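You operate a simulated robot arm through the tools that you are given. There is no shell and no other tool.

The job below is to be done with a simulated two-armed robot. You get a single attempt, and the scene is never put back.

Task
Switch the chiller off, wipe its frost away and set it to -15.
Fine: off before wiping; its beaker goes on the bench, others stay; use the yellow block and put it back. Set down upright: clear beaker. What is to be rubbed or washed off counts as gone when no trace of it is left.
Where things are to end (x, y in the base frame): clear beaker within 0.06 m of [0.53, 0.09].

It is judged by the outcome, as a careful person would: the job done as asked, and still so three seconds after it is handed in. It fails if anything else is knocked over, pushed out of place, dropped, spilled or broken.

Robot
Two 7-joint arms with two-finger grippers on one trunk that stands fixed in place. Base frame: the origin is at the foot of the trunk, x ahead of it, y to its left, z up; the work surface is at about z = 0.8. Readings come in m, degrees, newtons and seconds.
The left shoulder is at [0.041, 0.175, 1.228], the right one opposite. With the tool pointing down near the work surface each hand reaches from about 0.1 to 0.82 m from the base axis, measured 20 degrees to its own side. Payload 2.94 kg a hand.
The tool frame of a hand sits at the grasp point between the pads (the TCP): z along the fingers, y along the line on which they close. The tips reach 0.03 m beyond it. Largest opening 0.138 m; the body of the gripper starts 0.109 m behind the TCP.
Orientation is that of the tool frame in the base frame, as a unit quaternion [w, x, y, z]. With the fingers straight down and closing along the base's y, the tool's x points along the base's -x, its y along +y and its z along -z.

Tools
- The arms move only by the tool step_arm. It takes "left_moves", "right_moves" or both (then of equal length, played together; a hand with none holds still); each is a list of rows, each a list of 3 entries, a list of its own where there are three numbers: the shift along the base's x, y, z in m, then the turn, a rotation vector about the base's x, y, z in degrees, then the gripper command, from -1 (shut) to 1 (fully open), values between in proportion. In form: [[[tx, ty, tz], [rx, ry, rz], hand], ...]. A call has 1 to 20 rows; each row is the pose to reach, as a shift and turn from the pose commanded when the call began. Rows are played at 5 a second. More than 0.05 m and 8.6 degrees between two rows, or a gripper value outside its range, and nothing of the call is played. Where a pose cannot be reached the arm comes as near as it can. A force on the tool above 40 N (or 10 N above the force at the start of the call, whichever is more), or a blocked arm, ends the call early, and 0.2 s more pass. The fingers move at their own pace and stop on an object; they squeeze with about 43 N. The grip force told is the motor's: it shows also when the fingers shut on nothing. Time passes only in rows, and 0.2 s behind the last, so rows that repeat a pose let the fingers close. It gives the time, the measured TCP pose, the force on the tool (base axes), the opening and the grip force at its end, in the units of the frame above (readings bear some noise), with the torque about the TCP (base axes, N m) and any sound that the robot's microphone picked up.
- Cameras (640 x 400 px; columns grow to the right, rows downward): "scene" is now at [0.084, 0.0213, 1.6947]; the picture's right is [0.63, -0.78, 0.00], its down [-0.62, -0.51, -0.59] and it looks along [0.46, 0.37, -0.81] (base axes); focal length 315 px, centre (320, 200). "left" rides on the left gripper at [0.071, -0.019, -0.146] in its tool frame; the picture's right is [0.26, 0.97, 0.00], its down [-0.85, 0.23, -0.48] and it looks along [-0.46, 0.13, 0.88] (tool axes); focal length 280 px, centre (320, 200). "right" rides on the right gripper at [0.071, 0.019, -0.146] in its tool frame; the picture's right is [-0.26, 0.96, 0.00], its down [-0.85, -0.23, -0.48] and it looks along [-0.46, -0.12, 0.88] (tool axes); focal length 280 px, centre (320, 200). There is no depth. A picture from a camera that has moved, and an enlarged one, comes with that camera's place and axes in the base frame and with its lens. The place of the scene camera against the robot may be out by one fixed shift of up to 0.025 m in any direction.
- get_image(camera): a new picture of that camera. It takes no simulated time.
- lift_body(by): slides the trunk up (or, below 0, down) by that many m; the arms and the scene camera ride with it, the base frame stays. It gives what a move gives, with no picture.
- head_to(pan, tilt): turns the head with the scene camera to pan (to the left, within 120 degrees either way) and tilt (down, from -29 to 69), counted from straight ahead of the robot. It gives what a move gives.
- close_up(camera, box): a new picture of the part [left, top, right, bottom] of that camera's present view, enlarged. It takes no simulated time.
- finish_job(): hands the job in; it is judged then, once.

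Places have to be worked out from the pictures, the camera data and where the tool is seen. Open the grippers and draw the arms clear of the work before you hand the job in, unless the task says otherwise.

The tools are called after "Emit:" by a JSON object that holds its "method" and its "body". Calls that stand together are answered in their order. step_arm: Moves the arms, as the interface text tells. Its arguments: {"type":"object","properties":{"left_moves":{"type":"array","items":{"type":"array"}},"right_moves":{"type":"array","items":{"type":"array"}}},"required":[]} The other tools are called the same way: lift_body (by) slides the trunk up or down; head_to (pan, tilt) turns the head that bears the scene camera; get_image (camera) takes a picture; close_up (camera, box) takes an enlarged picture of a part of a camera's view; finish_job () hands the job in.

At the start:

```text
clock: 0.0
left_tcp_pos: [0.49, 0.5092, 1.2511]
left_ee_rot: [0.0, 0.0, 1.0, -0.001]
left_wrist_force: [0.2, 0.3, -0.9]
left_ft_torque: [-0.03, 0.05, -0.01]
left_gripper_width: 0.1379
left_grasp_force: 0.1
right_tcp_pos: [0.5085, 0.0466, 1.2393]
right_ee_rot: [-0.001, -0.001, 1.0, 0.002]
right_wrist_force: [1.0, -0.3, 0.2]
right_ft_torque: [0.0, 0.03, 0.0]
right_gripper_width: 0.138
right_grasp_force: 0.0
trunk travel left (down, up): [-0.4, 0.334]
head pan, tilt: [39.2, 53.7]
```

scene: 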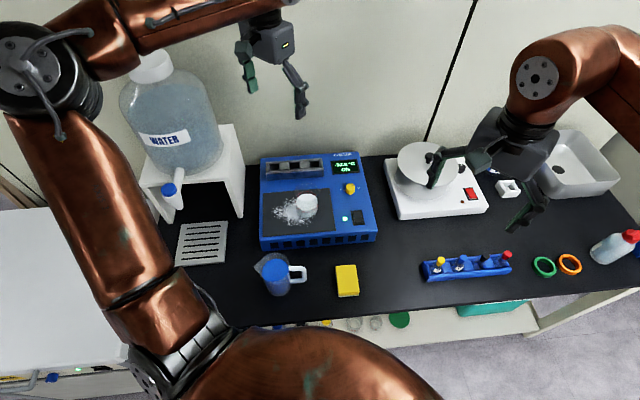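
right: 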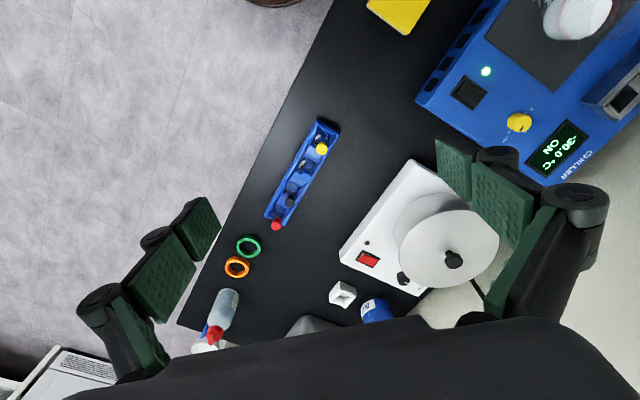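
left: 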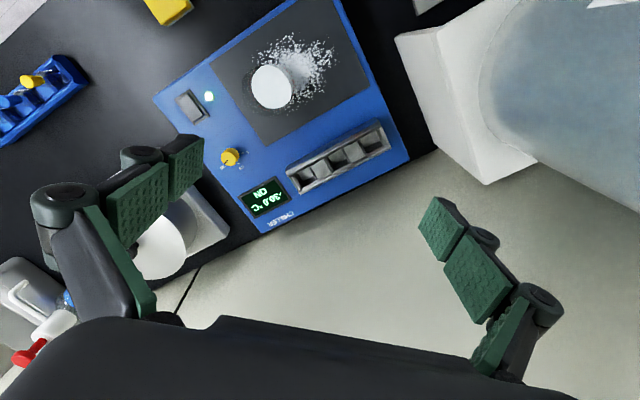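

I start with enlarged views of the chiller and its surroundings, to see the switch, knob, display, beaker and block.

Emit:
{"method": "close_up", "body": {"camera": "scene", "box": [240, 140, 400, 240]}}

Emit:
{"method": "close_up", "body": {"camera": "scene", "box": [230, 230, 390, 330]}}

Emit:
{"method": "close_up", "body": {"camera": "left", "box": [150, 0, 430, 240]}}

Emit:
{"method": "close_up", "body": {"camera": "right", "box": [400, 0, 640, 200]}}

```text
4.00 times, centred on (320, 190) of scene
camera zoom: at [0.084, 0.0213, 1.6947], right [0.63, -0.78, 0.0], down [-0.62, -0.51, -0.59], along [0.46, 0.37, -0.81], focal length 1259 px, centre (320, 240)
```

zoom: 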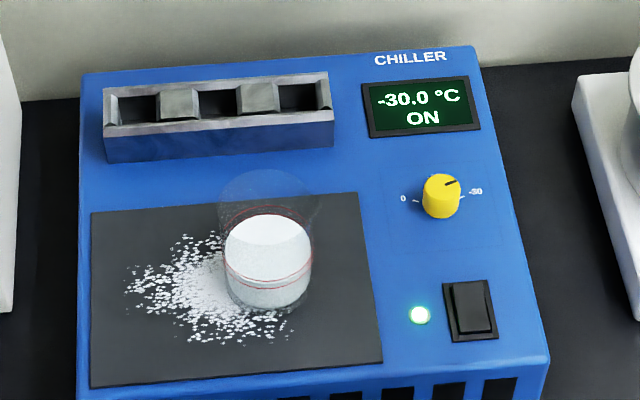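

```text
4.00 times, centred on (310, 280) of scene
camera zoom: at [0.084, 0.0213, 1.6947], right [0.63, -0.78, 0.0], down [-0.62, -0.51, -0.59], along [0.46, 0.37, -0.81], focal length 1259 px, centre (360, -120)
```

zoom: 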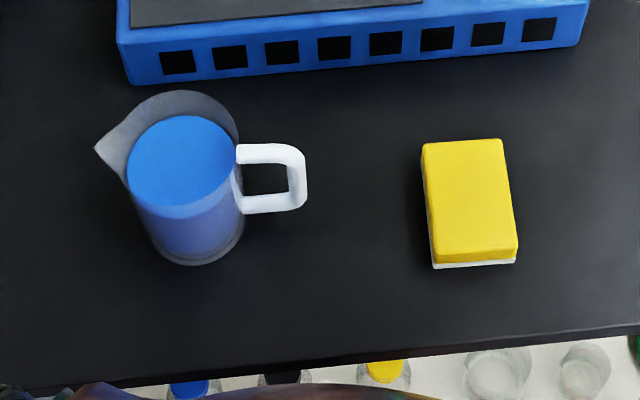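

```text
1.67 times, centred on (290, 120) of left
camera zoom: at [0.4193, 0.4912, 1.3968], right [-0.26, 0.96, 0.0], down [0.85, 0.23, 0.48], along [0.46, 0.12, -0.88], focal length 467 px, centre (370, 333)
```

zoom: 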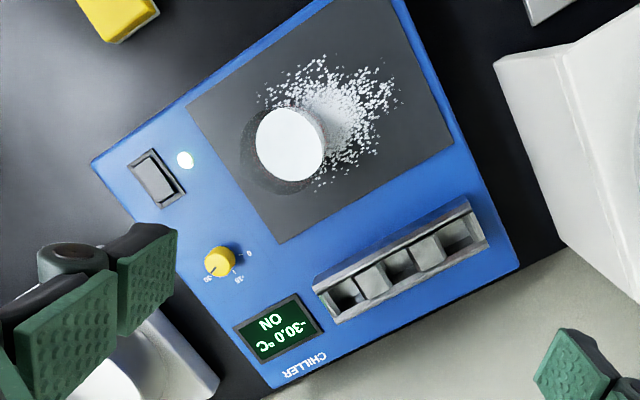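

```text
2.00 times, centred on (520, 100) of right
camera zoom: at [0.4379, 0.0639, 1.3847], right [0.26, 0.97, 0.0], down [0.85, -0.23, 0.47], along [0.46, -0.12, -0.88], focal length 561 px, centre (-80, 400)
```

zoom: 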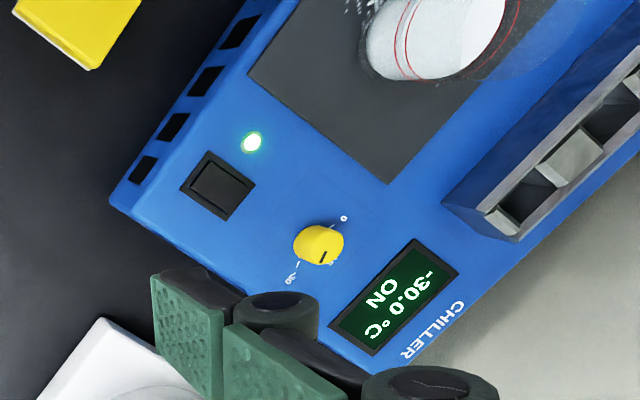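

The knob triangulates to about (0.64, 0.37, 0.89), and the chiller and bench are turned about 45° to the base. I enlarge the knob, switch and beaker further to read the dial marks.

Emit:
{"method": "close_up", "body": {"camera": "left", "box": [200, 130, 280, 180]}}

Emit:
{"method": "close_up", "body": {"camera": "scene", "box": [330, 170, 378, 200]}}

Emit:
{"method": "close_up", "body": {"camera": "scene", "box": [260, 170, 340, 220]}}

Emit:
{"method": "close_up", "body": {"camera": "scene", "box": [335, 200, 383, 230]}}

Emit:
{"method": "close_up", "body": {"camera": "scene", "box": [380, 200, 540, 300]}}

```text
8.00 times, centred on (240, 155) of left
camera zoom: at [0.4193, 0.4912, 1.3968], right [-0.26, 0.96, 0.0], down [0.85, 0.23, 0.48], along [0.46, 0.12, -0.88], focal length 2243 px, centre (960, 560)
```

zoom: 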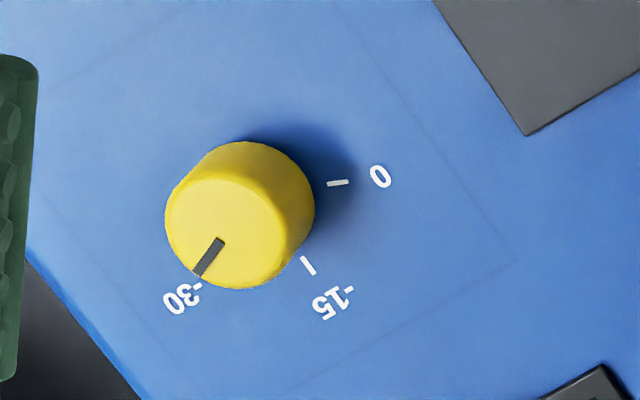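

```text
13.33 times, centred on (354, 185) of scene
camera zoom: at [0.084, 0.0213, 1.6947], right [0.63, -0.78, 0.0], down [-0.62, -0.51, -0.59], along [0.46, 0.37, -0.81], focal length 4196 px, centre (-133, 400)
```

zoom: 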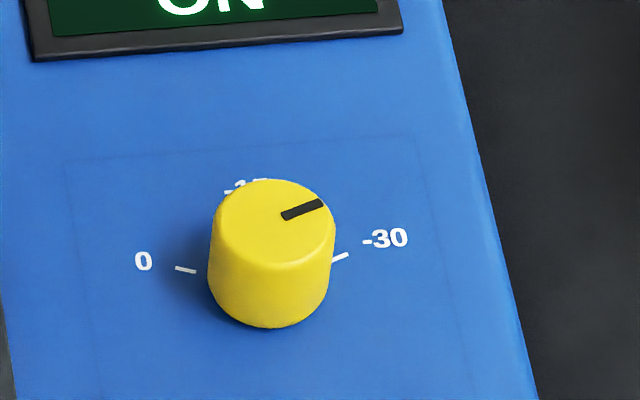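

```text
8.00 times, centred on (300, 195) of scene
camera zoom: at [0.084, 0.0213, 1.6947], right [0.63, -0.78, 0.0], down [-0.62, -0.51, -0.59], along [0.46, 0.37, -0.81], focal length 2517 px, centre (480, 240)
```

zoom: 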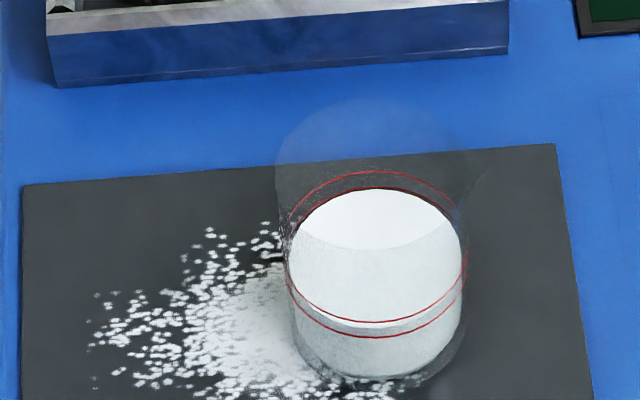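

```text
13.33 times, centred on (359, 215) of scene
camera zoom: at [0.084, 0.0213, 1.6947], right [0.63, -0.78, 0.0], down [-0.62, -0.51, -0.59], along [0.46, 0.37, -0.81], focal length 4196 px, centre (-200, 0)
```

zoom: 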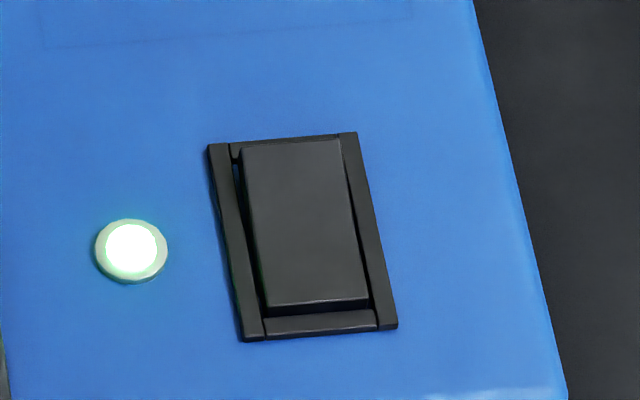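

```text
4.00 times, centred on (460, 250) of scene
camera zoom: at [0.084, 0.0213, 1.6947], right [0.63, -0.78, 0.0], down [-0.62, -0.51, -0.59], along [0.46, 0.37, -0.81], focal length 1259 px, centre (-240, 0)
```

zoom: 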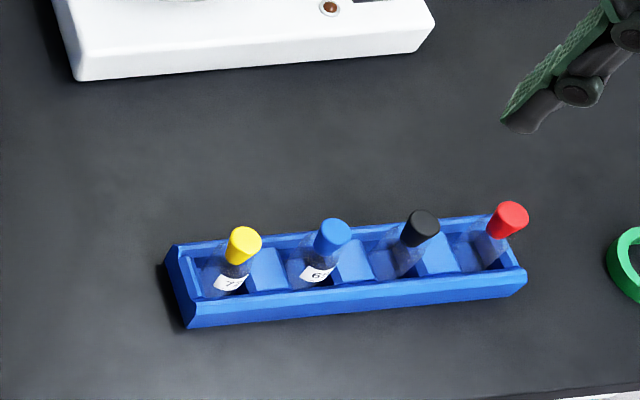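

The rocker switch is near (0.569, 0.292) with its front end seemingly raised, and the beaker stands near (0.48, 0.42). I move the right arm clear to the right and bring the left hand, turned 45° and shut, above the chiller for a closer look.

Emit:
{"method": "step_arm", "body": {"left_moves": [[[0.0, -0.02, 0.0], [0, 0, 5], -1], [[0.005, -0.04, -0.01], [0, 0, 10], -1], [[0.01, -0.06, -0.02], [0, 0, 15], -1], [[0.015, -0.08, -0.03], [0, 0, 20], -1], [[0.02, -0.1, -0.04], [0, 0, 25], -1], [[0.02, -0.12, -0.05], [0, 0, 30], -1], [[0.02, -0.14, -0.06], [0, 0, 35], -1], [[0.02, -0.16, -0.07], [0, 0, 40], -1], [[0.02, -0.18, -0.08], [0, 0, 45], -1], [[0.02, -0.18, -0.08], [0, 0, 45], -1]], "right_moves": [[[-0.01, -0.045, 0.0], [0, 0, 0], 1], [[-0.02, -0.09, 0.0], [0, 0, 0], 1], [[-0.03, -0.135, 0.0], [0, 0, 0], 1], [[-0.04, -0.18, 0.0], [0, 0, 0], 1], [[-0.05, -0.225, 0.0], [0, 0, 0], 1], [[-0.06, -0.27, 0.0], [0, 0, 0], 1], [[-0.07, -0.315, 0.0], [0, 0, 0], 1], [[-0.08, -0.36, 0.0], [0, 0, 0], 1], [[-0.1, -0.4, 0.0], [0, 0, 0], 1], [[-0.1, -0.4, 0.0], [0, 0, 0], 1]]}}

```text
clock: 2.2
left_tcp_pos: [0.5095, 0.3312, 1.1694]
left_ee_rot: [0.0, -0.383, 0.924, 0.0]
left_wrist_force: [0.3, -0.9, -0.4]
left_ft_torque: [-0.06, 0.06, -0.01]
left_gripper_width: 0.0
left_grasp_force: 28.9
right_tcp_pos: [0.4081, -0.3544, 1.2418]
right_ee_rot: [0.001, -0.001, 1.0, 0.001]
right_wrist_force: [-0.3, 0.6, -0.4]
right_ft_torque: [-0.03, 0.03, -0.03]
right_gripper_width: 0.138
right_grasp_force: 0.2
trunk travel left (down, up): [-0.4, 0.334]
head pan, tilt: [39.2, 53.7]
```

Both arms reached their poses. I take pictures from the left hand and the scene camera.

Emit:
{"method": "get_image", "body": {"camera": "left"}}

Emit:
{"method": "get_image", "body": {"camera": "scene"}}

Emit:
{"method": "get_image", "body": {"camera": "right"}}

```text
taken
camera left: at [0.475, 0.2677, 1.3158], right [-0.87, 0.5, 0.0], down [0.44, 0.76, 0.47], along [0.24, 0.41, -0.88], focal length 280 px, centre (320, 200)
```

left: 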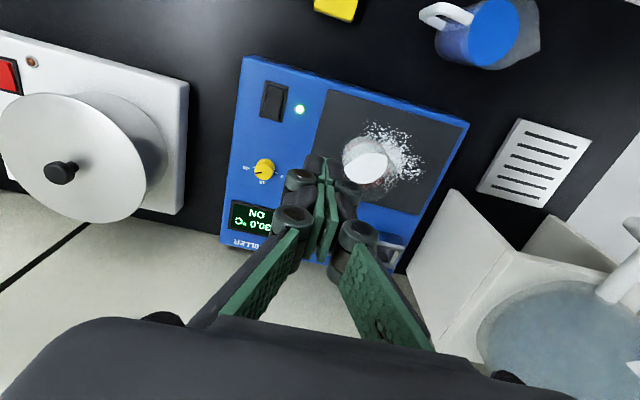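

```text
taken
camera scene: at [0.0852, 0.0223, 1.6946], right [0.63, -0.77, 0.0], down [-0.63, -0.51, -0.59], along [0.46, 0.37, -0.81], focal length 315 px, centre (320, 200)
```

scene: 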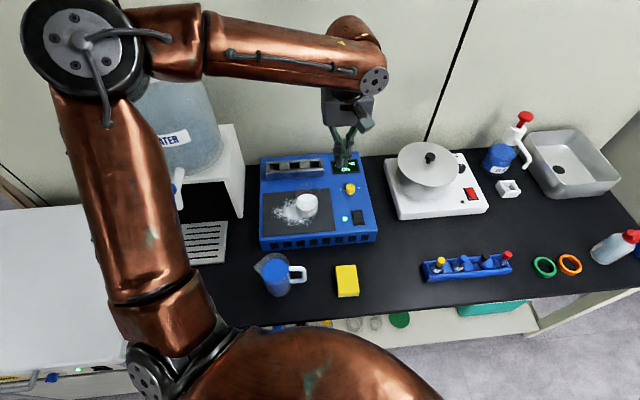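

```text
taken
camera right: at [0.3389, -0.3357, 1.3863], right [0.26, 0.97, 0.0], down [0.85, -0.23, 0.47], along [0.46, -0.12, -0.88], focal length 280 px, centre (320, 200)
```

right: 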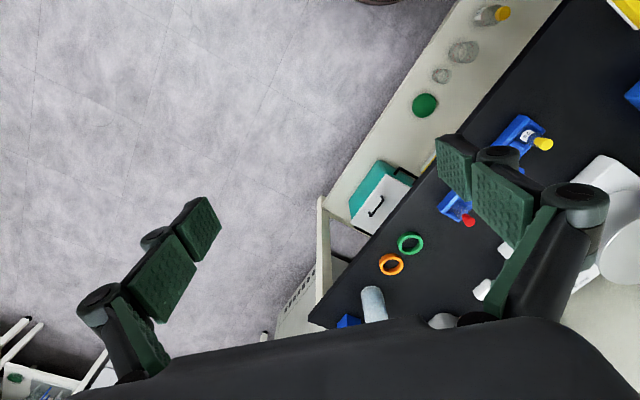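

The view is upside down relative to the chiller's front, and the display is still ON. I zoom in on the rocker, knob and beaker from this closer position.

Emit:
{"method": "close_up", "body": {"camera": "left", "box": [240, 70, 320, 120]}}

Emit:
{"method": "close_up", "body": {"camera": "left", "box": [220, 130, 300, 180]}}

Emit:
{"method": "close_up", "body": {"camera": "left", "box": [310, 80, 470, 230]}}

Emit:
{"method": "close_up", "body": {"camera": "left", "box": [300, 0, 380, 50]}}

```text
8.00 times, centred on (280, 95) of left
camera zoom: at [0.475, 0.2677, 1.3158], right [-0.87, 0.5, 0.0], down [0.44, 0.76, 0.47], along [0.24, 0.41, -0.88], focal length 2243 px, centre (640, 1040)
```

zoom: 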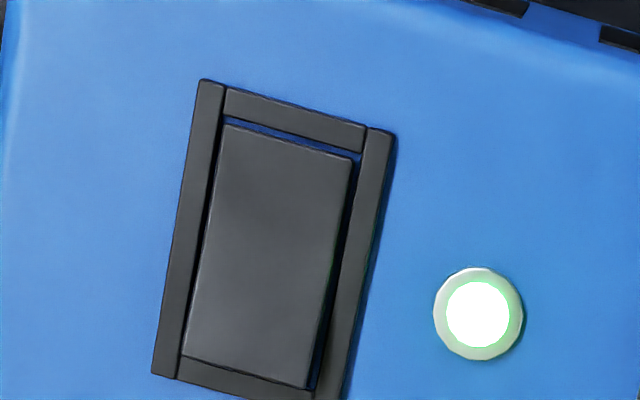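

```text
8.00 times, centred on (260, 155) of left
camera zoom: at [0.475, 0.2677, 1.3158], right [-0.87, 0.5, 0.0], down [0.44, 0.76, 0.47], along [0.24, 0.41, -0.88], focal length 2243 px, centre (800, 560)
```

zoom: 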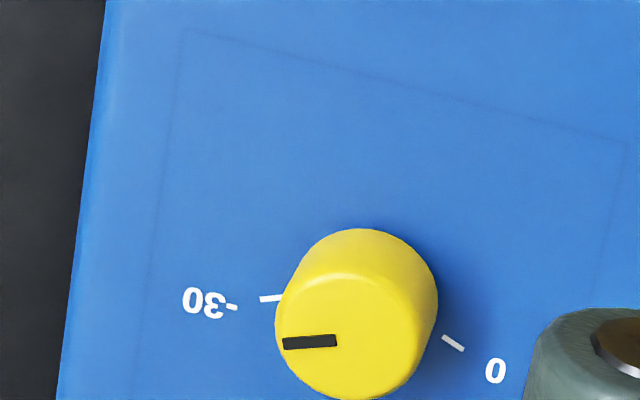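

```text
2.67 times, centred on (390, 155) of left
camera zoom: at [0.475, 0.2677, 1.3158], right [-0.87, 0.5, 0.0], down [0.44, 0.76, 0.47], along [0.24, 0.41, -0.88], focal length 748 px, centre (133, 320)
```

zoom: 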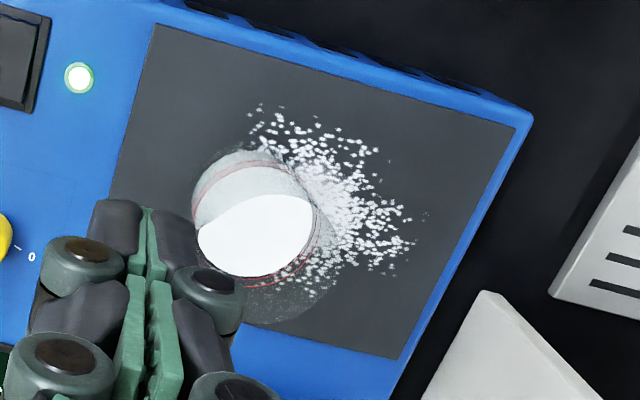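

```text
8.00 times, centred on (340, 25) of left
camera zoom: at [0.475, 0.2677, 1.3158], right [-0.87, 0.5, 0.0], down [0.44, 0.76, 0.47], along [0.24, 0.41, -0.88], focal length 2243 px, centre (160, 1600)
```

zoom: 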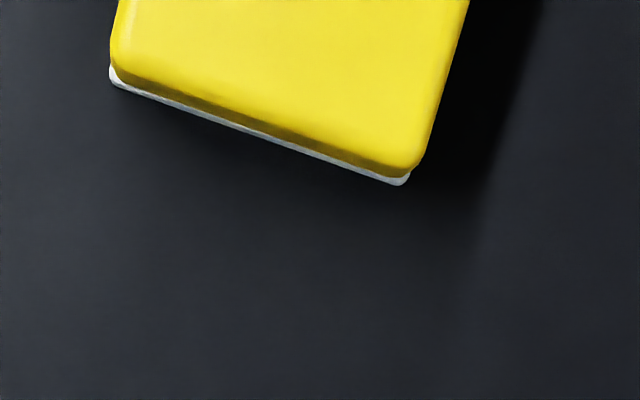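

The rocker spans from about (0.557, 0.279) at the front to (0.588, 0.309) at the back, so I lower the shut fingers to a few centimetres above its front half and check alignment.

Emit:
{"method": "step_arm", "body": {"left_moves": [[[0.0267, -0.0231, -0.03], [0, 0, 0], -1], [[0.0535, -0.0462, -0.06], [0, 0, 0], -1], [[0.0535, -0.0462, -0.1], [0, 0, 0], -1], [[0.0535, -0.0462, -0.14], [0, 0, 0], -1], [[0.0535, -0.0462, -0.18], [0, 0, 0], -1], [[0.0535, -0.0462, -0.22], [0, 0, 0], -1], [[0.0535, -0.0462, -0.22], [0, 0, 0], -1]]}}

Emit:
{"method": "get_image", "body": {"camera": "left"}}

Emit:
{"method": "close_up", "body": {"camera": "scene", "box": [320, 170, 400, 220]}}

```text
clock: 3.8
left_tcp_pos: [0.5365, 0.3012, 0.9685]
left_ee_rot: [0.0, -0.383, 0.924, -0.001]
left_wrist_force: [0.1, 0.0, -0.1]
left_ft_torque: [-0.03, 0.0, 0.0]
left_gripper_width: 0.0
left_grasp_force: 28.3
left hand out of reach, approached as far as the arm can: row 4, 5, 6, 7
right_tcp_pos: [0.4081, -0.3554, 1.2397]
right_ee_rot: [0.0, -0.001, 1.0, 0.002]
right_wrist_force: [0.3, 1.0, 0.0]
right_ft_torque: [0.03, -0.03, -0.02]
right_gripper_width: 0.1383
right_grasp_force: 0.0
trunk travel left (down, up): [-0.4, 0.334]
head pan, tilt: [39.2, 53.7]
```

```text
taken
camera left: at [0.5009, 0.2373, 1.1137], right [-0.87, 0.5, 0.0], down [0.44, 0.76, 0.48], along [0.24, 0.41, -0.88], focal length 280 px, centre (320, 200)
```

left: 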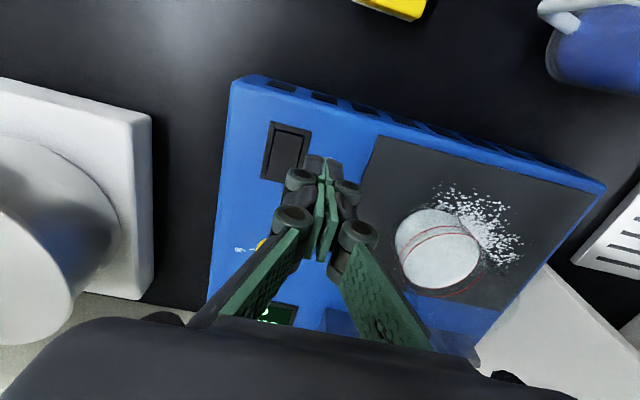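

```text
8.00 times, centred on (360, 195) of scene
camera zoom: at [0.0835, 0.0201, 1.6948], right [0.63, -0.78, 0.0], down [-0.62, -0.51, -0.59], along [0.46, 0.37, -0.81], focal length 2517 px, centre (0, 240)
```

zoom: 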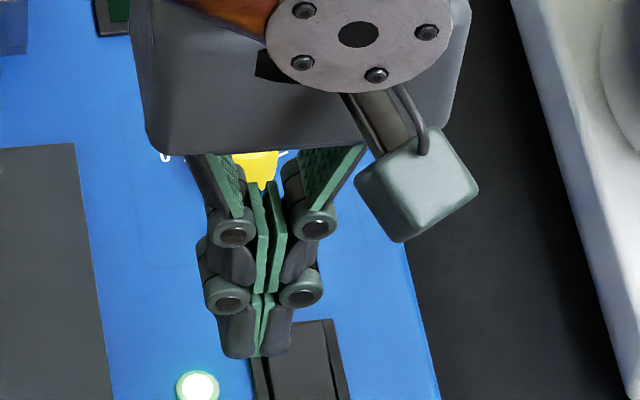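

The arm fell short by about 3 cm in this wrist posture (a reach limit with the 45° yaw). I rise, turn the wrist back to yaw 0 and see where that lands before descending again.

Emit:
{"method": "step_arm", "body": {"left_moves": [[[0, 0, 0.04], [0, 0, 0], -1], [[0, 0, 0.08], [0, 0, -7.5], -1], [[0, 0, 0.08], [0, 0, -15], -1], [[0, 0, 0.08], [0, 0, -22.5], -1], [[0, 0, 0.08], [0, 0, -30], -1], [[0, 0, 0.08], [0, 0, -37.5], -1], [[0, 0, 0.08], [0, 0, -45], -1], [[0, 0, 0.08], [0, 0, -45], -1]]}}

```text
clock: 5.6
left_tcp_pos: [0.5371, 0.3003, 1.0464]
left_ee_rot: [0.0, 0.001, 1.0, 0.0]
left_wrist_force: [-0.2, 0.3, -0.7]
left_ft_torque: [0.0, 0.0, 0.0]
left_gripper_width: 0.0001
left_grasp_force: 28.6
right_tcp_pos: [0.4084, -0.3556, 1.241]
right_ee_rot: [0.0, -0.001, 1.0, 0.002]
right_wrist_force: [0.0, -0.4, 0.6]
right_ft_torque: [0.03, -0.01, 0.0]
right_gripper_width: 0.1382
right_grasp_force: 0.1
trunk travel left (down, up): [-0.4, 0.334]
head pan, tilt: [39.2, 53.7]
```

The commanded pose follows the reached one, so from (0.537, 0.300, 1.046) I move to (0.563, 0.285) and down to a TCP height of 0.945 with yaw 0.

Emit:
{"method": "step_arm", "body": {"left_moves": [[[0.026, -0.0153, 0], [0, 0, 0], -1], [[0.026, -0.0153, -0.035], [0, 0, 0], -1], [[0.026, -0.0153, -0.07], [0, 0, 0], -1], [[0.026, -0.0153, -0.1], [0, 0, 0], -1], [[0.026, -0.0153, -0.1], [0, 0, 0], -1]]}}

Emit:
{"method": "get_image", "body": {"camera": "left"}}

Emit:
{"method": "close_up", "body": {"camera": "scene", "box": [320, 180, 400, 230]}}

```text
clock: 6.8
left_tcp_pos: [0.5373, 0.3018, 0.9655]
left_ee_rot: [0.0, 0.001, 1.0, 0.0]
left_wrist_force: [-0.5, -0.1, -0.3]
left_ft_torque: [0.01, -0.03, -0.03]
left_gripper_width: 0.0002
left_grasp_force: 27.8
left hand out of reach, approached as far as the arm can: row 2, 3, 4, 5
right_tcp_pos: [0.4071, -0.3547, 1.2407]
right_ee_rot: [-0.001, 0.0, 1.0, 0.002]
right_wrist_force: [-0.2, -0.5, -0.4]
right_ft_torque: [-0.02, 0.08, -0.01]
right_gripper_width: 0.1379
right_grasp_force: 0.0
trunk travel left (down, up): [-0.4, 0.334]
head pan, tilt: [39.2, 53.7]
```

```text
taken
camera left: at [0.4668, 0.2831, 1.1119], right [-0.26, 0.96, 0.0], down [0.85, 0.23, 0.48], along [0.46, 0.12, -0.88], focal length 280 px, centre (320, 200)
```

left: 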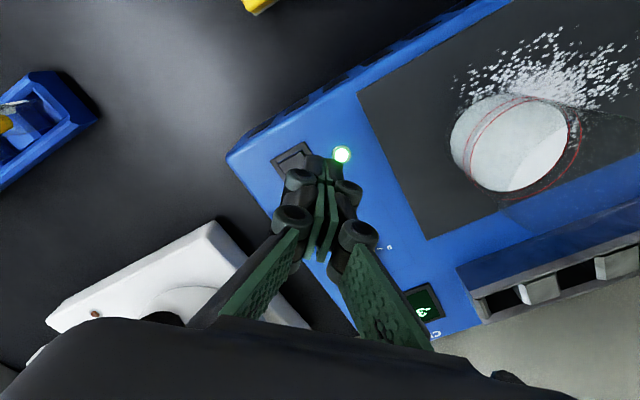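

```text
8.00 times, centred on (360, 205) of scene
camera zoom: at [0.0841, 0.0201, 1.6948], right [0.63, -0.78, 0.0], down [-0.63, -0.51, -0.59], along [0.46, 0.37, -0.81], focal length 2517 px, centre (0, 160)
```

zoom: 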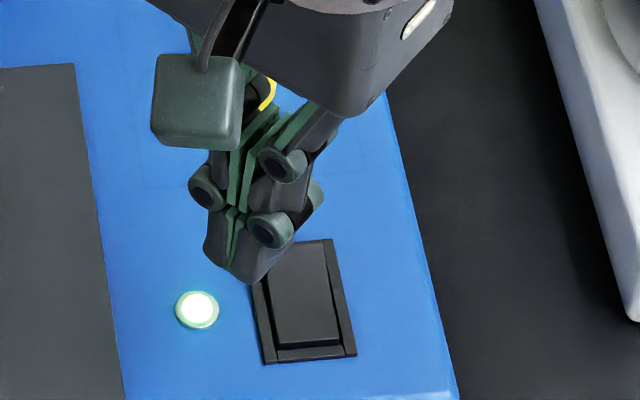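

The same limit shows with both yaws, so it is the arm's downward reach at this trunk height. I raise the hand, then lower the trunk by 0.15 m and look that the arm stays clear of the jug.

Emit:
{"method": "step_arm", "body": {"left_moves": [[[0, 0, 0.05], [0, 0, 0], -1], [[0, 0, 0.1], [0, 0, 0], -1], [[0, 0, 0.15], [0, 0, 0], -1], [[0, 0, 0.2], [0, 0, 0], -1], [[0, 0, 0.2], [0, 0, 0], -1]]}}

Emit:
{"method": "lift_body", "body": {"by": -0.15}}

Emit:
{"method": "get_image", "body": {"camera": "scene"}}

Emit:
{"method": "get_image", "body": {"camera": "left"}}

```text
clock: 8.0
left_tcp_pos: [0.5387, 0.3037, 1.1658]
left_ee_rot: [-0.002, 0.0, 1.0, -0.001]
left_wrist_force: [0.6, -0.2, 0.4]
left_ft_torque: [-0.04, 0.04, -0.03]
left_gripper_width: 0.0
left_grasp_force: 29.0
right_tcp_pos: [0.409, -0.354, 1.2397]
right_ee_rot: [0.0, 0.0, 1.0, 0.001]
right_wrist_force: [-0.3, -0.1, 0.7]
right_ft_torque: [0.01, 0.03, -0.01]
right_gripper_width: 0.138
right_grasp_force: 0.0
trunk travel left (down, up): [-0.4, 0.334]
head pan, tilt: [39.2, 53.7]
```

```text
clock: 9.8
left_tcp_pos: [0.5352, 0.3025, 1.0147]
left_ee_rot: [0.001, -0.001, 1.0, -0.001]
left_wrist_force: [-0.2, -0.6, 0.3]
left_ft_torque: [0.01, 0.0, 0.03]
left_gripper_width: 0.0
left_grasp_force: 28.1
right_tcp_pos: [0.4068, -0.3556, 1.09]
right_ee_rot: [0.001, -0.001, 1.0, 0.002]
right_wrist_force: [-0.1, -0.3, 0.1]
right_ft_torque: [0.02, 0.01, 0.01]
right_gripper_width: 0.138
right_grasp_force: 0.0
trunk travel left (down, up): [-0.25, 0.484]
head pan, tilt: [39.2, 53.7]
```

```text
taken
camera scene: at [0.1688, 0.0205, 1.5422], right [0.63, -0.78, 0.0], down [-0.62, -0.51, -0.59], along [0.46, 0.37, -0.81], focal length 315 px, centre (320, 200)
```

scene: 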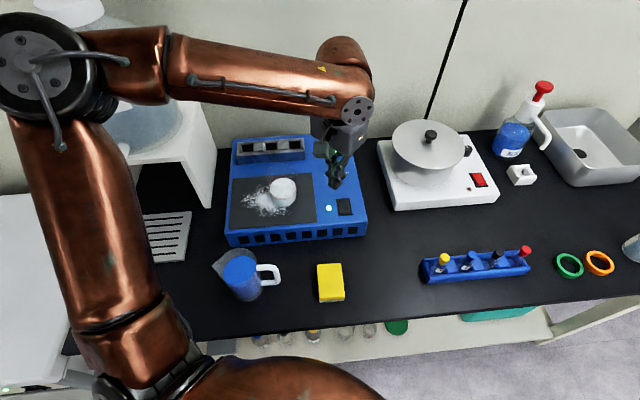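

```text
taken
camera left: at [0.4659, 0.2846, 1.1617], right [-0.26, 0.96, 0.0], down [0.85, 0.23, 0.48], along [0.46, 0.12, -0.88], focal length 280 px, centre (320, 200)
```

left: 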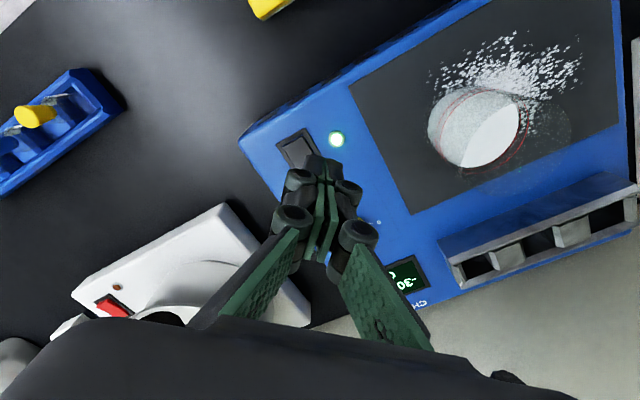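

The trunk went down safely, with the elbow well clear of the jug. I now go to above the rocker's front half with the hand turned 45° again.

Emit:
{"method": "step_arm", "body": {"left_moves": [[[0.01, -0.006, 0], [0, 0, 7.5], -1], [[0.0265, -0.017, 0], [0, 0, 15], -1], [[0.0265, -0.017, -0.01], [0, 0, 22.5], -1], [[0.0265, -0.017, -0.03], [0, 0, 30], -1], [[0.0265, -0.017, -0.05], [0, 0, 37.5], -1], [[0.0265, -0.017, -0.07], [0, 0, 45], -1], [[0.0265, -0.017, -0.07], [0, 0, 45], -1]]}}

Emit:
{"method": "get_image", "body": {"camera": "left"}}

Emit:
{"method": "close_up", "body": {"camera": "scene", "box": [300, 160, 380, 220]}}

```text
clock: 11.3
left_tcp_pos: [0.5638, 0.2846, 0.945]
left_ee_rot: [0.0, -0.384, 0.924, 0.0]
left_wrist_force: [-0.2, 0.5, 0.6]
left_ft_torque: [0.0, 0.0, 0.0]
left_gripper_width: 0.0
left_grasp_force: 28.6
right_tcp_pos: [0.4077, -0.3548, 1.0883]
right_ee_rot: [0.0, 0.0, 1.0, 0.002]
right_wrist_force: [0.2, 0.1, -0.2]
right_ft_torque: [0.0, -0.04, 0.0]
right_gripper_width: 0.138
right_grasp_force: 0.1
trunk travel left (down, up): [-0.25, 0.484]
head pan, tilt: [39.2, 53.7]
```

```text
taken
camera left: at [0.5276, 0.2223, 1.091], right [-0.87, 0.5, 0.0], down [0.44, 0.76, 0.48], along [0.24, 0.41, -0.88], focal length 280 px, centre (320, 200)
```

left: 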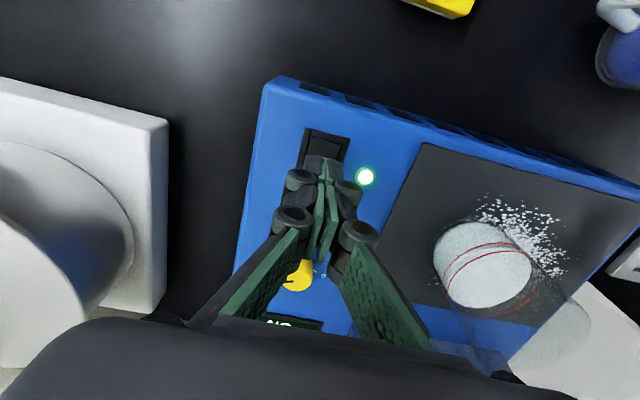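

```text
6.67 times, centred on (340, 190) of scene
camera zoom: at [0.1693, 0.0204, 1.542], right [0.63, -0.78, 0.0], down [-0.62, -0.51, -0.59], along [0.46, 0.37, -0.81], focal length 2098 px, centre (187, 267)
```

zoom: 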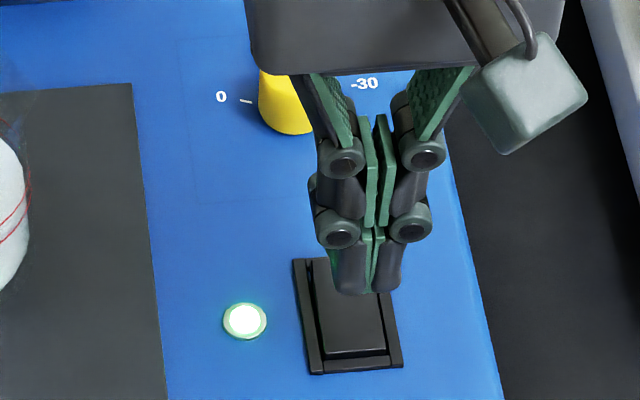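

The fingertips line up over the rocker about 1.2 cm inside its front edge. I shift a few millimetres forward and press down slowly.

Emit:
{"method": "step_arm", "body": {"left_moves": [[[-0.003, -0.003, -0.01], [0, 0, 0], -1], [[-0.003, -0.003, -0.018], [0, 0, 0], -1], [[-0.003, -0.003, -0.022], [0, 0, 0], -1], [[-0.003, -0.003, -0.026], [0, 0, 0], -1], [[-0.003, -0.003, -0.03], [0, 0, 0], -1], [[-0.003, -0.003, -0.033], [0, 0, 0], -1], [[-0.003, -0.003, -0.036], [0, 0, 0], -1], [[-0.003, -0.003, -0.039], [0, 0, 0], -1], [[-0.003, -0.003, -0.042], [0, 0, 0], -1]]}}

Emit:
{"method": "get_image", "body": {"camera": "left"}}

Emit:
{"method": "close_up", "body": {"camera": "scene", "box": [300, 160, 380, 220]}}

```text
clock: 13.4
left_tcp_pos: [0.562, 0.2823, 0.9091]
left_ee_rot: [0.006, -0.382, 0.924, -0.002]
left_wrist_force: [-11.8, 4.4, 23.7]
left_ft_torque: [0.36, 0.12, 0.13]
left_gripper_width: 0.0063
left_grasp_force: 28.7
right_tcp_pos: [0.4055, -0.3556, 1.09]
right_ee_rot: [0.001, 0.0, 1.0, 0.003]
right_wrist_force: [-0.1, -0.6, 0.6]
right_ft_torque: [-0.04, 0.01, 0.0]
right_gripper_width: 0.1378
right_grasp_force: 0.1
trunk travel left (down, up): [-0.25, 0.484]
head pan, tilt: [39.2, 53.7]
stopped in row 9 (left hand): the force on the tool passed its limit at 42 N (the readings are from after the stop); the commanded pose is now the measured one
```

```text
taken
camera left: at [0.5233, 0.2189, 1.055], right [-0.87, 0.5, -0.01], down [0.43, 0.76, 0.48], along [0.25, 0.41, -0.88], focal length 280 px, centre (320, 200)
```

left: 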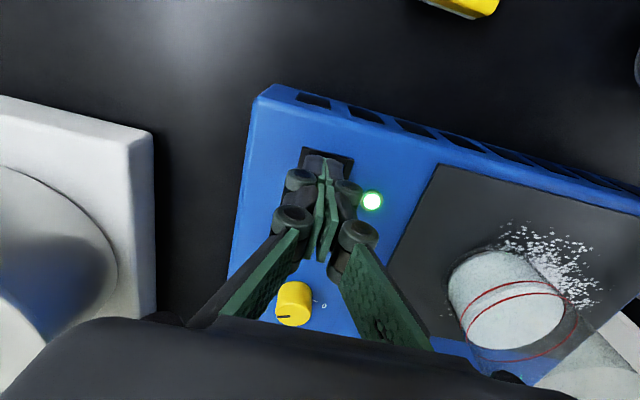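

```text
6.67 times, centred on (340, 190) of scene
camera zoom: at [0.166, 0.0201, 1.5425], right [0.63, -0.77, 0.0], down [-0.62, -0.51, -0.59], along [0.46, 0.37, -0.8], focal length 2098 px, centre (187, 267)
```

zoom: 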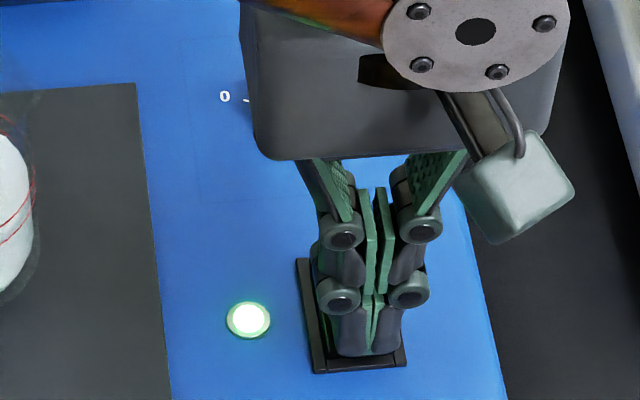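

It hit 42 N with the tips at z≈0.879 and the lamp is still lit. I rise and look at the rocker and lamp.

Emit:
{"method": "step_arm", "body": {"left_moves": [[[0, 0, 0.02], [0, 0, 0], -1], [[0, 0, 0.05], [0, 0, 0], -1], [[-0.03, 0.03, 0.08], [0, 0, 0], -1], [[-0.06, 0.06, 0.1], [0, 0, 0], -1], [[-0.06, 0.06, 0.1], [0, 0, 0], -1]]}}

Emit:
{"method": "get_image", "body": {"camera": "left"}}

Emit:
{"method": "close_up", "body": {"camera": "scene", "box": [320, 180, 368, 220]}}

Emit:
{"method": "close_up", "body": {"camera": "left", "box": [220, 90, 300, 150]}}

```text
refused: row 3 steps farther than a row can; nothing moved
```

```text
taken
camera left: at [0.5233, 0.2189, 1.055], right [-0.87, 0.5, -0.01], down [0.43, 0.76, 0.48], along [0.25, 0.41, -0.88], focal length 280 px, centre (320, 200)
```

left: 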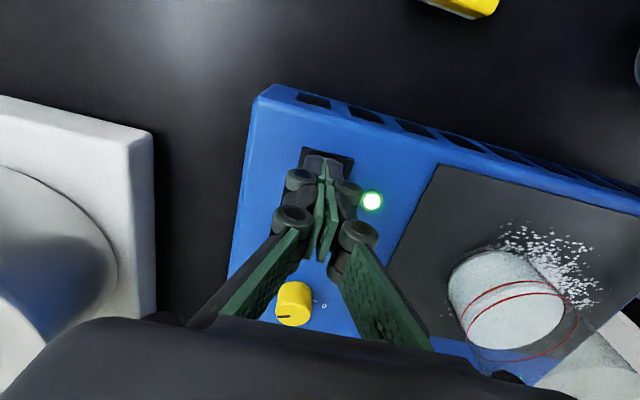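

```text
10.00 times, centred on (344, 200) of scene
camera zoom: at [0.166, 0.0201, 1.5425], right [0.63, -0.77, 0.0], down [-0.62, -0.51, -0.59], along [0.46, 0.37, -0.8], focal length 3147 px, centre (80, 200)
```

zoom: 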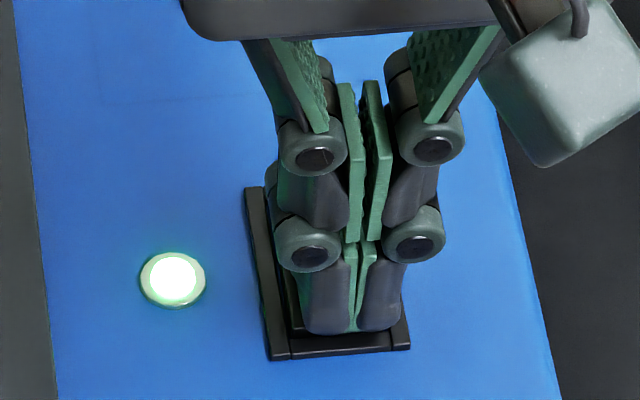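

```text
6.67 times, centred on (260, 120) of left
camera zoom: at [0.5233, 0.2189, 1.055], right [-0.87, 0.5, -0.01], down [0.43, 0.76, 0.48], along [0.25, 0.41, -0.88], focal length 1869 px, centre (720, 733)
```

zoom: 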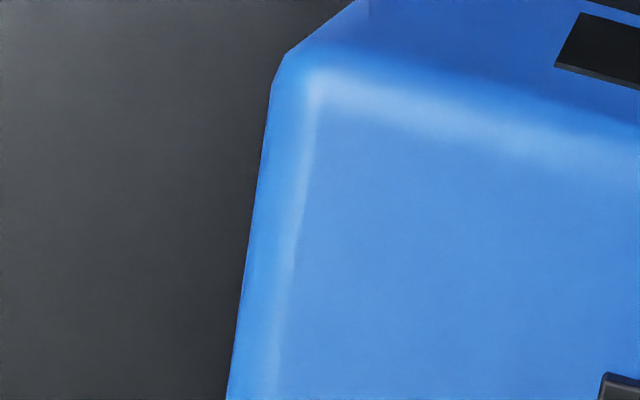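

One fingertip is overlapping the rocker's right bezel, which likely took the force. I rise and step aside for a clear look.

Emit:
{"method": "step_arm", "body": {"left_moves": [[[0, 0, 0.02], [0, 0, 0], -1], [[0, 0, 0.05], [0, 0, 0], -1], [[0.01, 0.01, 0.08], [0, 0, 0], -1], [[0.03, 0.03, 0.1], [0, 0, 0], -1], [[0.05, 0.05, 0.12], [0, 0, 0], -1], [[0.05, 0.05, 0.12], [0, 0, 0], -1]]}}

Emit:
{"method": "get_image", "body": {"camera": "left"}}

Emit:
{"method": "close_up", "body": {"camera": "scene", "box": [320, 180, 368, 220]}}

Emit:
{"method": "close_up", "body": {"camera": "left", "box": [280, 40, 360, 100]}}

```text
clock: 14.8
left_tcp_pos: [0.6128, 0.3333, 1.0265]
left_ee_rot: [0.005, -0.381, 0.924, -0.001]
left_wrist_force: [-0.1, 0.1, -0.6]
left_ft_torque: [0.01, 0.01, 0.0]
left_gripper_width: 0.0
left_grasp_force: 28.0
right_tcp_pos: [0.4087, -0.3552, 1.0892]
right_ee_rot: [0.0, -0.001, 1.0, 0.001]
right_wrist_force: [-0.5, -0.2, 0.2]
right_ft_torque: [-0.03, 0.0, 0.01]
right_gripper_width: 0.1379
right_grasp_force: 0.1
trunk travel left (down, up): [-0.25, 0.484]
head pan, tilt: [39.2, 53.7]
```

```text
taken
camera left: at [0.5757, 0.27, 1.1716], right [-0.87, 0.5, -0.01], down [0.43, 0.76, 0.48], along [0.24, 0.41, -0.88], focal length 280 px, centre (320, 200)
```

left: 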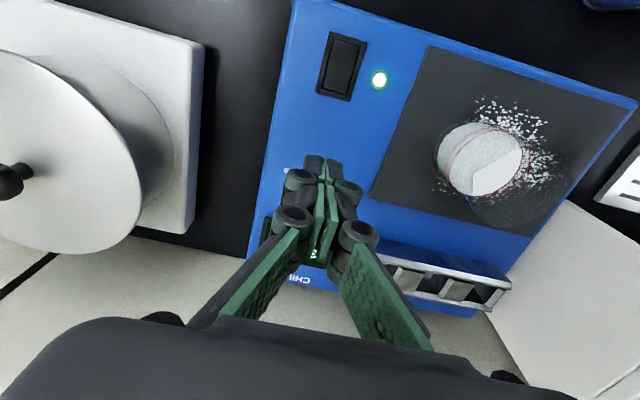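

```text
10.00 times, centred on (344, 200) of scene
camera zoom: at [0.1694, 0.0204, 1.542], right [0.63, -0.78, 0.0], down [-0.62, -0.51, -0.59], along [0.46, 0.37, -0.81], focal length 3147 px, centre (80, 200)
```

zoom: 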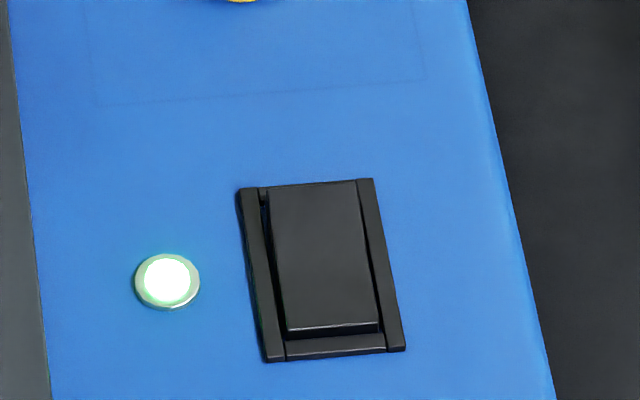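

```text
6.67 times, centred on (320, 70) of left
camera zoom: at [0.5757, 0.27, 1.1716], right [-0.87, 0.5, -0.01], down [0.43, 0.76, 0.48], along [0.24, 0.41, -0.88], focal length 1869 px, centre (320, 1067)
```

zoom: 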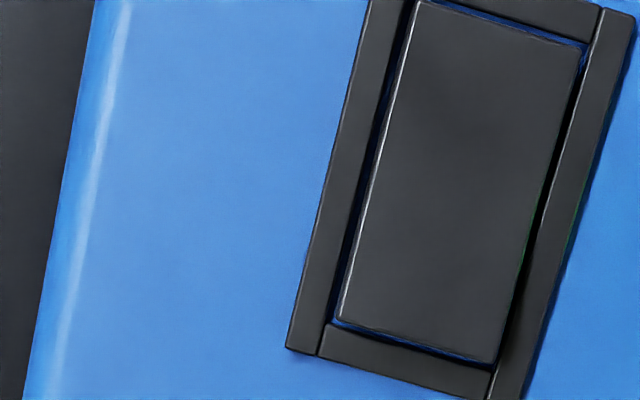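

In the scene view the rocker's back end hides the rear bezel bar while the front bar shows, so the back end appears to be the raised one. I press there, laterally centred at (0.578, 0.3025), down slowly.

Emit:
{"method": "step_arm", "body": {"left_moves": [[[-0.0348, -0.0308, 0], [0, 0, 0], -1], [[-0.0348, -0.0308, -0.04], [0, 0, 0], -1], [[-0.0348, -0.0308, -0.08], [0, 0, 0], -1], [[-0.0348, -0.0308, -0.095], [0, 0, 0], -1], [[-0.0348, -0.0308, -0.1], [0, 0, 0], -1], [[-0.0348, -0.0308, -0.104], [0, 0, 0], -1], [[-0.0348, -0.0308, -0.108], [0, 0, 0], -1], [[-0.0348, -0.0308, -0.111], [0, 0, 0], -1], [[-0.0348, -0.0308, -0.114], [0, 0, 0], -1], [[-0.0348, -0.0308, -0.117], [0, 0, 0], -1]]}}

Emit:
{"method": "close_up", "body": {"camera": "scene", "box": [300, 160, 380, 220]}}

Emit:
{"method": "get_image", "body": {"camera": "left"}}

```text
clock: 17.0
left_tcp_pos: [0.5778, 0.3021, 0.9104]
left_ee_rot: [0.005, -0.381, 0.925, -0.001]
left_wrist_force: [-1.4, 0.6, 3.7]
left_ft_torque: [0.03, 0.0, -0.01]
left_gripper_width: 0.006
left_grasp_force: 28.9
right_tcp_pos: [0.4078, -0.354, 1.0896]
right_ee_rot: [0.0, -0.001, 1.0, 0.002]
right_wrist_force: [0.2, 0.6, 0.4]
right_ft_torque: [-0.01, 0.04, 0.0]
right_gripper_width: 0.1382
right_grasp_force: 0.2
trunk travel left (down, up): [-0.25, 0.484]
head pan, tilt: [39.2, 53.7]
```

```text
6.67 times, centred on (340, 190) of scene
camera zoom: at [0.1693, 0.0206, 1.542], right [0.63, -0.78, 0.0], down [-0.62, -0.51, -0.59], along [0.46, 0.37, -0.81], focal length 2098 px, centre (187, 267)
```

zoom: 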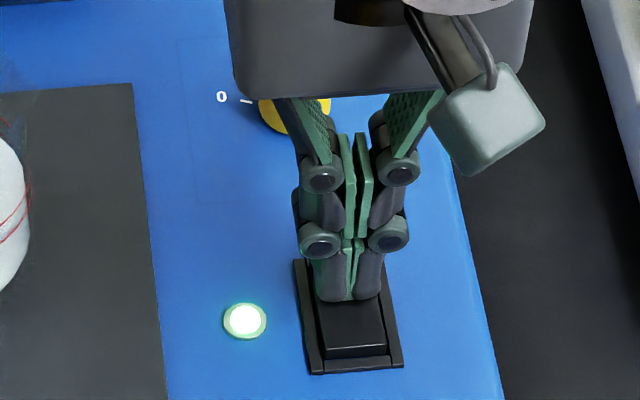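

```text
taken
camera left: at [0.5405, 0.2391, 1.0557], right [-0.87, 0.5, -0.01], down [0.43, 0.76, 0.48], along [0.25, 0.41, -0.88], focal length 280 px, centre (320, 200)
```

left: 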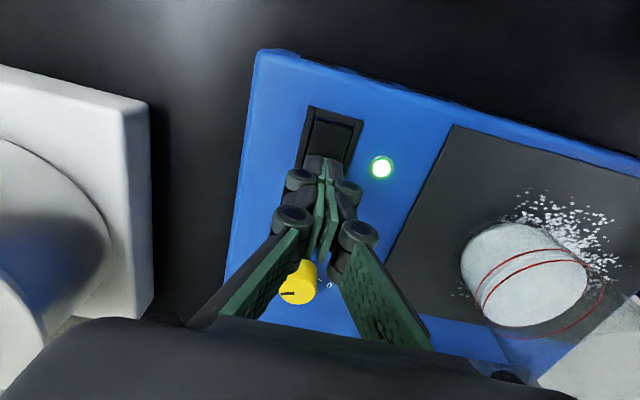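

Contact is just starting (3.7 N) with the tips at z≈0.880. I continue pressing a little at a time.

Emit:
{"method": "step_arm", "body": {"left_moves": [[[0, 0, -0.002], [0, 0, 0], -1], [[0, 0, -0.004], [0, 0, 0], -1], [[0, 0, -0.006], [0, 0, 0], -1], [[0, 0, -0.008], [0, 0, 0], -1], [[0, 0, -0.01], [0, 0, 0], -1]]}}

Emit:
{"method": "close_up", "body": {"camera": "scene", "box": [300, 160, 380, 220]}}

```text
clock: 17.8
left_tcp_pos: [0.5786, 0.3025, 0.9089]
left_ee_rot: [0.01, -0.381, 0.924, -0.003]
left_wrist_force: [-6.2, 3.0, 18.9]
left_ft_torque: [-0.08, 0.35, -0.14]
left_gripper_width: 0.0061
left_grasp_force: 28.1
right_tcp_pos: [0.4064, -0.3551, 1.0898]
right_ee_rot: [0.0, 0.0, 1.0, 0.002]
right_wrist_force: [1.9, 0.0, -0.3]
right_ft_torque: [-0.01, -0.03, -0.01]
right_gripper_width: 0.1379
right_grasp_force: 0.1
trunk travel left (down, up): [-0.25, 0.484]
head pan, tilt: [39.2, 53.7]
stopped in row 3 (left hand): the force on the tool passed its limit at 44 N (the readings are from after the stop); the commanded pose is now the measured one
```

```text
6.67 times, centred on (340, 190) of scene
camera zoom: at [0.1673, 0.0202, 1.5422], right [0.63, -0.77, 0.0], down [-0.62, -0.51, -0.59], along [0.46, 0.37, -0.81], focal length 2098 px, centre (187, 267)
```

zoom: 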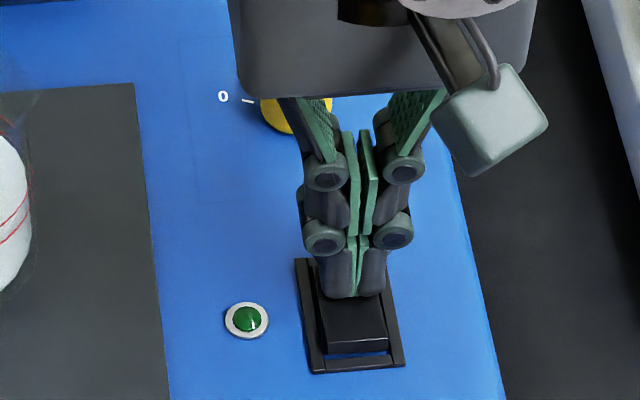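

The lamp went dark and the rocker's front end has come up: the chiller is off. I rise straight up and check the lamp and display.

Emit:
{"method": "step_arm", "body": {"left_moves": [[[0, 0, 0.02], [0, 0, 0], -1], [[0, 0, 0.06], [0, 0, 0], -1], [[-0.02, -0.02, 0.1], [0, 0, 0], -1], [[-0.05, -0.05, 0.12], [0, 0, 0], -1], [[-0.08, -0.08, 0.13], [0, 0, 0], -1], [[-0.08, -0.08, 0.13], [0, 0, 0], -1]]}}

Emit:
{"method": "get_image", "body": {"camera": "left"}}

Emit:
{"method": "get_image", "body": {"camera": "scene"}}

Emit:
{"method": "close_up", "body": {"camera": "scene", "box": [220, 130, 380, 250]}}

```text
clock: 19.2
left_tcp_pos: [0.5005, 0.2235, 1.0379]
left_ee_rot: [0.007, -0.382, 0.924, -0.002]
left_wrist_force: [1.4, 0.1, -0.4]
left_ft_torque: [0.0, -0.01, 0.0]
left_gripper_width: 0.0
left_grasp_force: 28.5
right_tcp_pos: [0.4097, -0.3549, 1.088]
right_ee_rot: [-0.002, -0.002, 1.0, 0.002]
right_wrist_force: [-0.1, 0.5, -0.2]
right_ft_torque: [0.01, -0.02, -0.01]
right_gripper_width: 0.1378
right_grasp_force: 0.0
trunk travel left (down, up): [-0.25, 0.484]
head pan, tilt: [39.2, 53.7]
```

```text
taken
camera left: at [0.4622, 0.1598, 1.1826], right [-0.87, 0.5, -0.01], down [0.43, 0.76, 0.48], along [0.25, 0.41, -0.88], focal length 280 px, centre (320, 200)
```

left: 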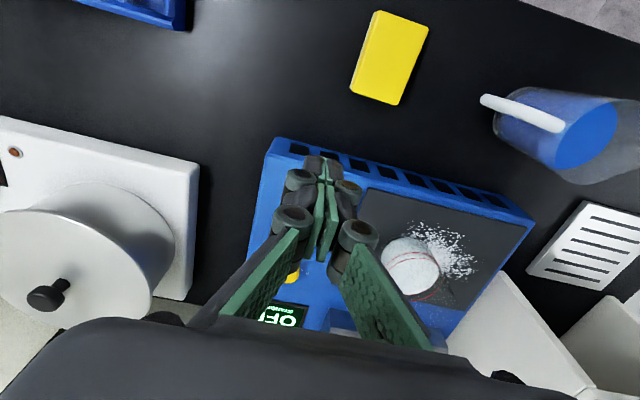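

```text
taken
camera scene: at [0.1703, 0.0211, 1.5418], right [0.63, -0.78, 0.0], down [-0.63, -0.51, -0.59], along [0.46, 0.37, -0.81], focal length 315 px, centre (320, 200)
```

scene: 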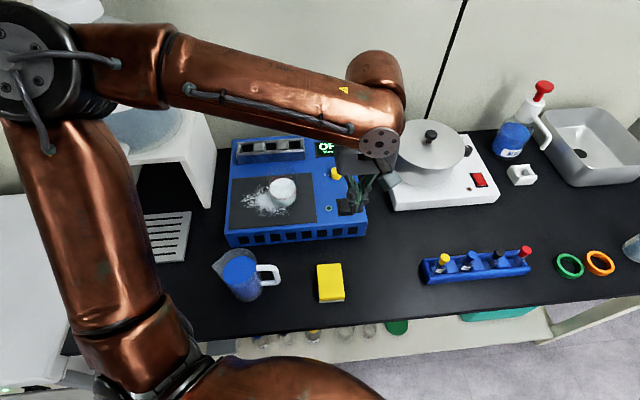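

```text
3.33 times, centred on (300, 190) of scene
camera zoom: at [0.1703, 0.0211, 1.5418], right [0.63, -0.78, 0.0], down [-0.63, -0.51, -0.59], along [0.46, 0.37, -0.81], focal length 1049 px, centre (387, 233)
```

zoom: 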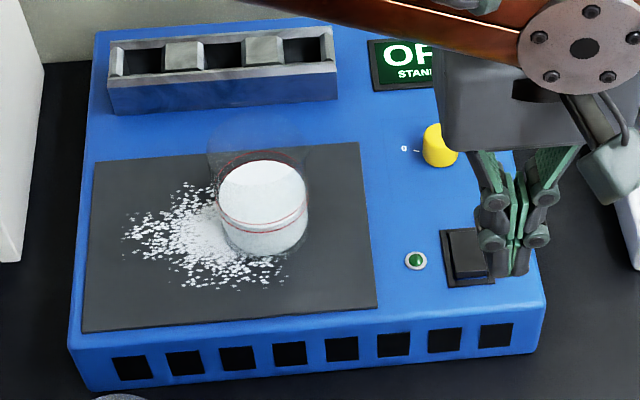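

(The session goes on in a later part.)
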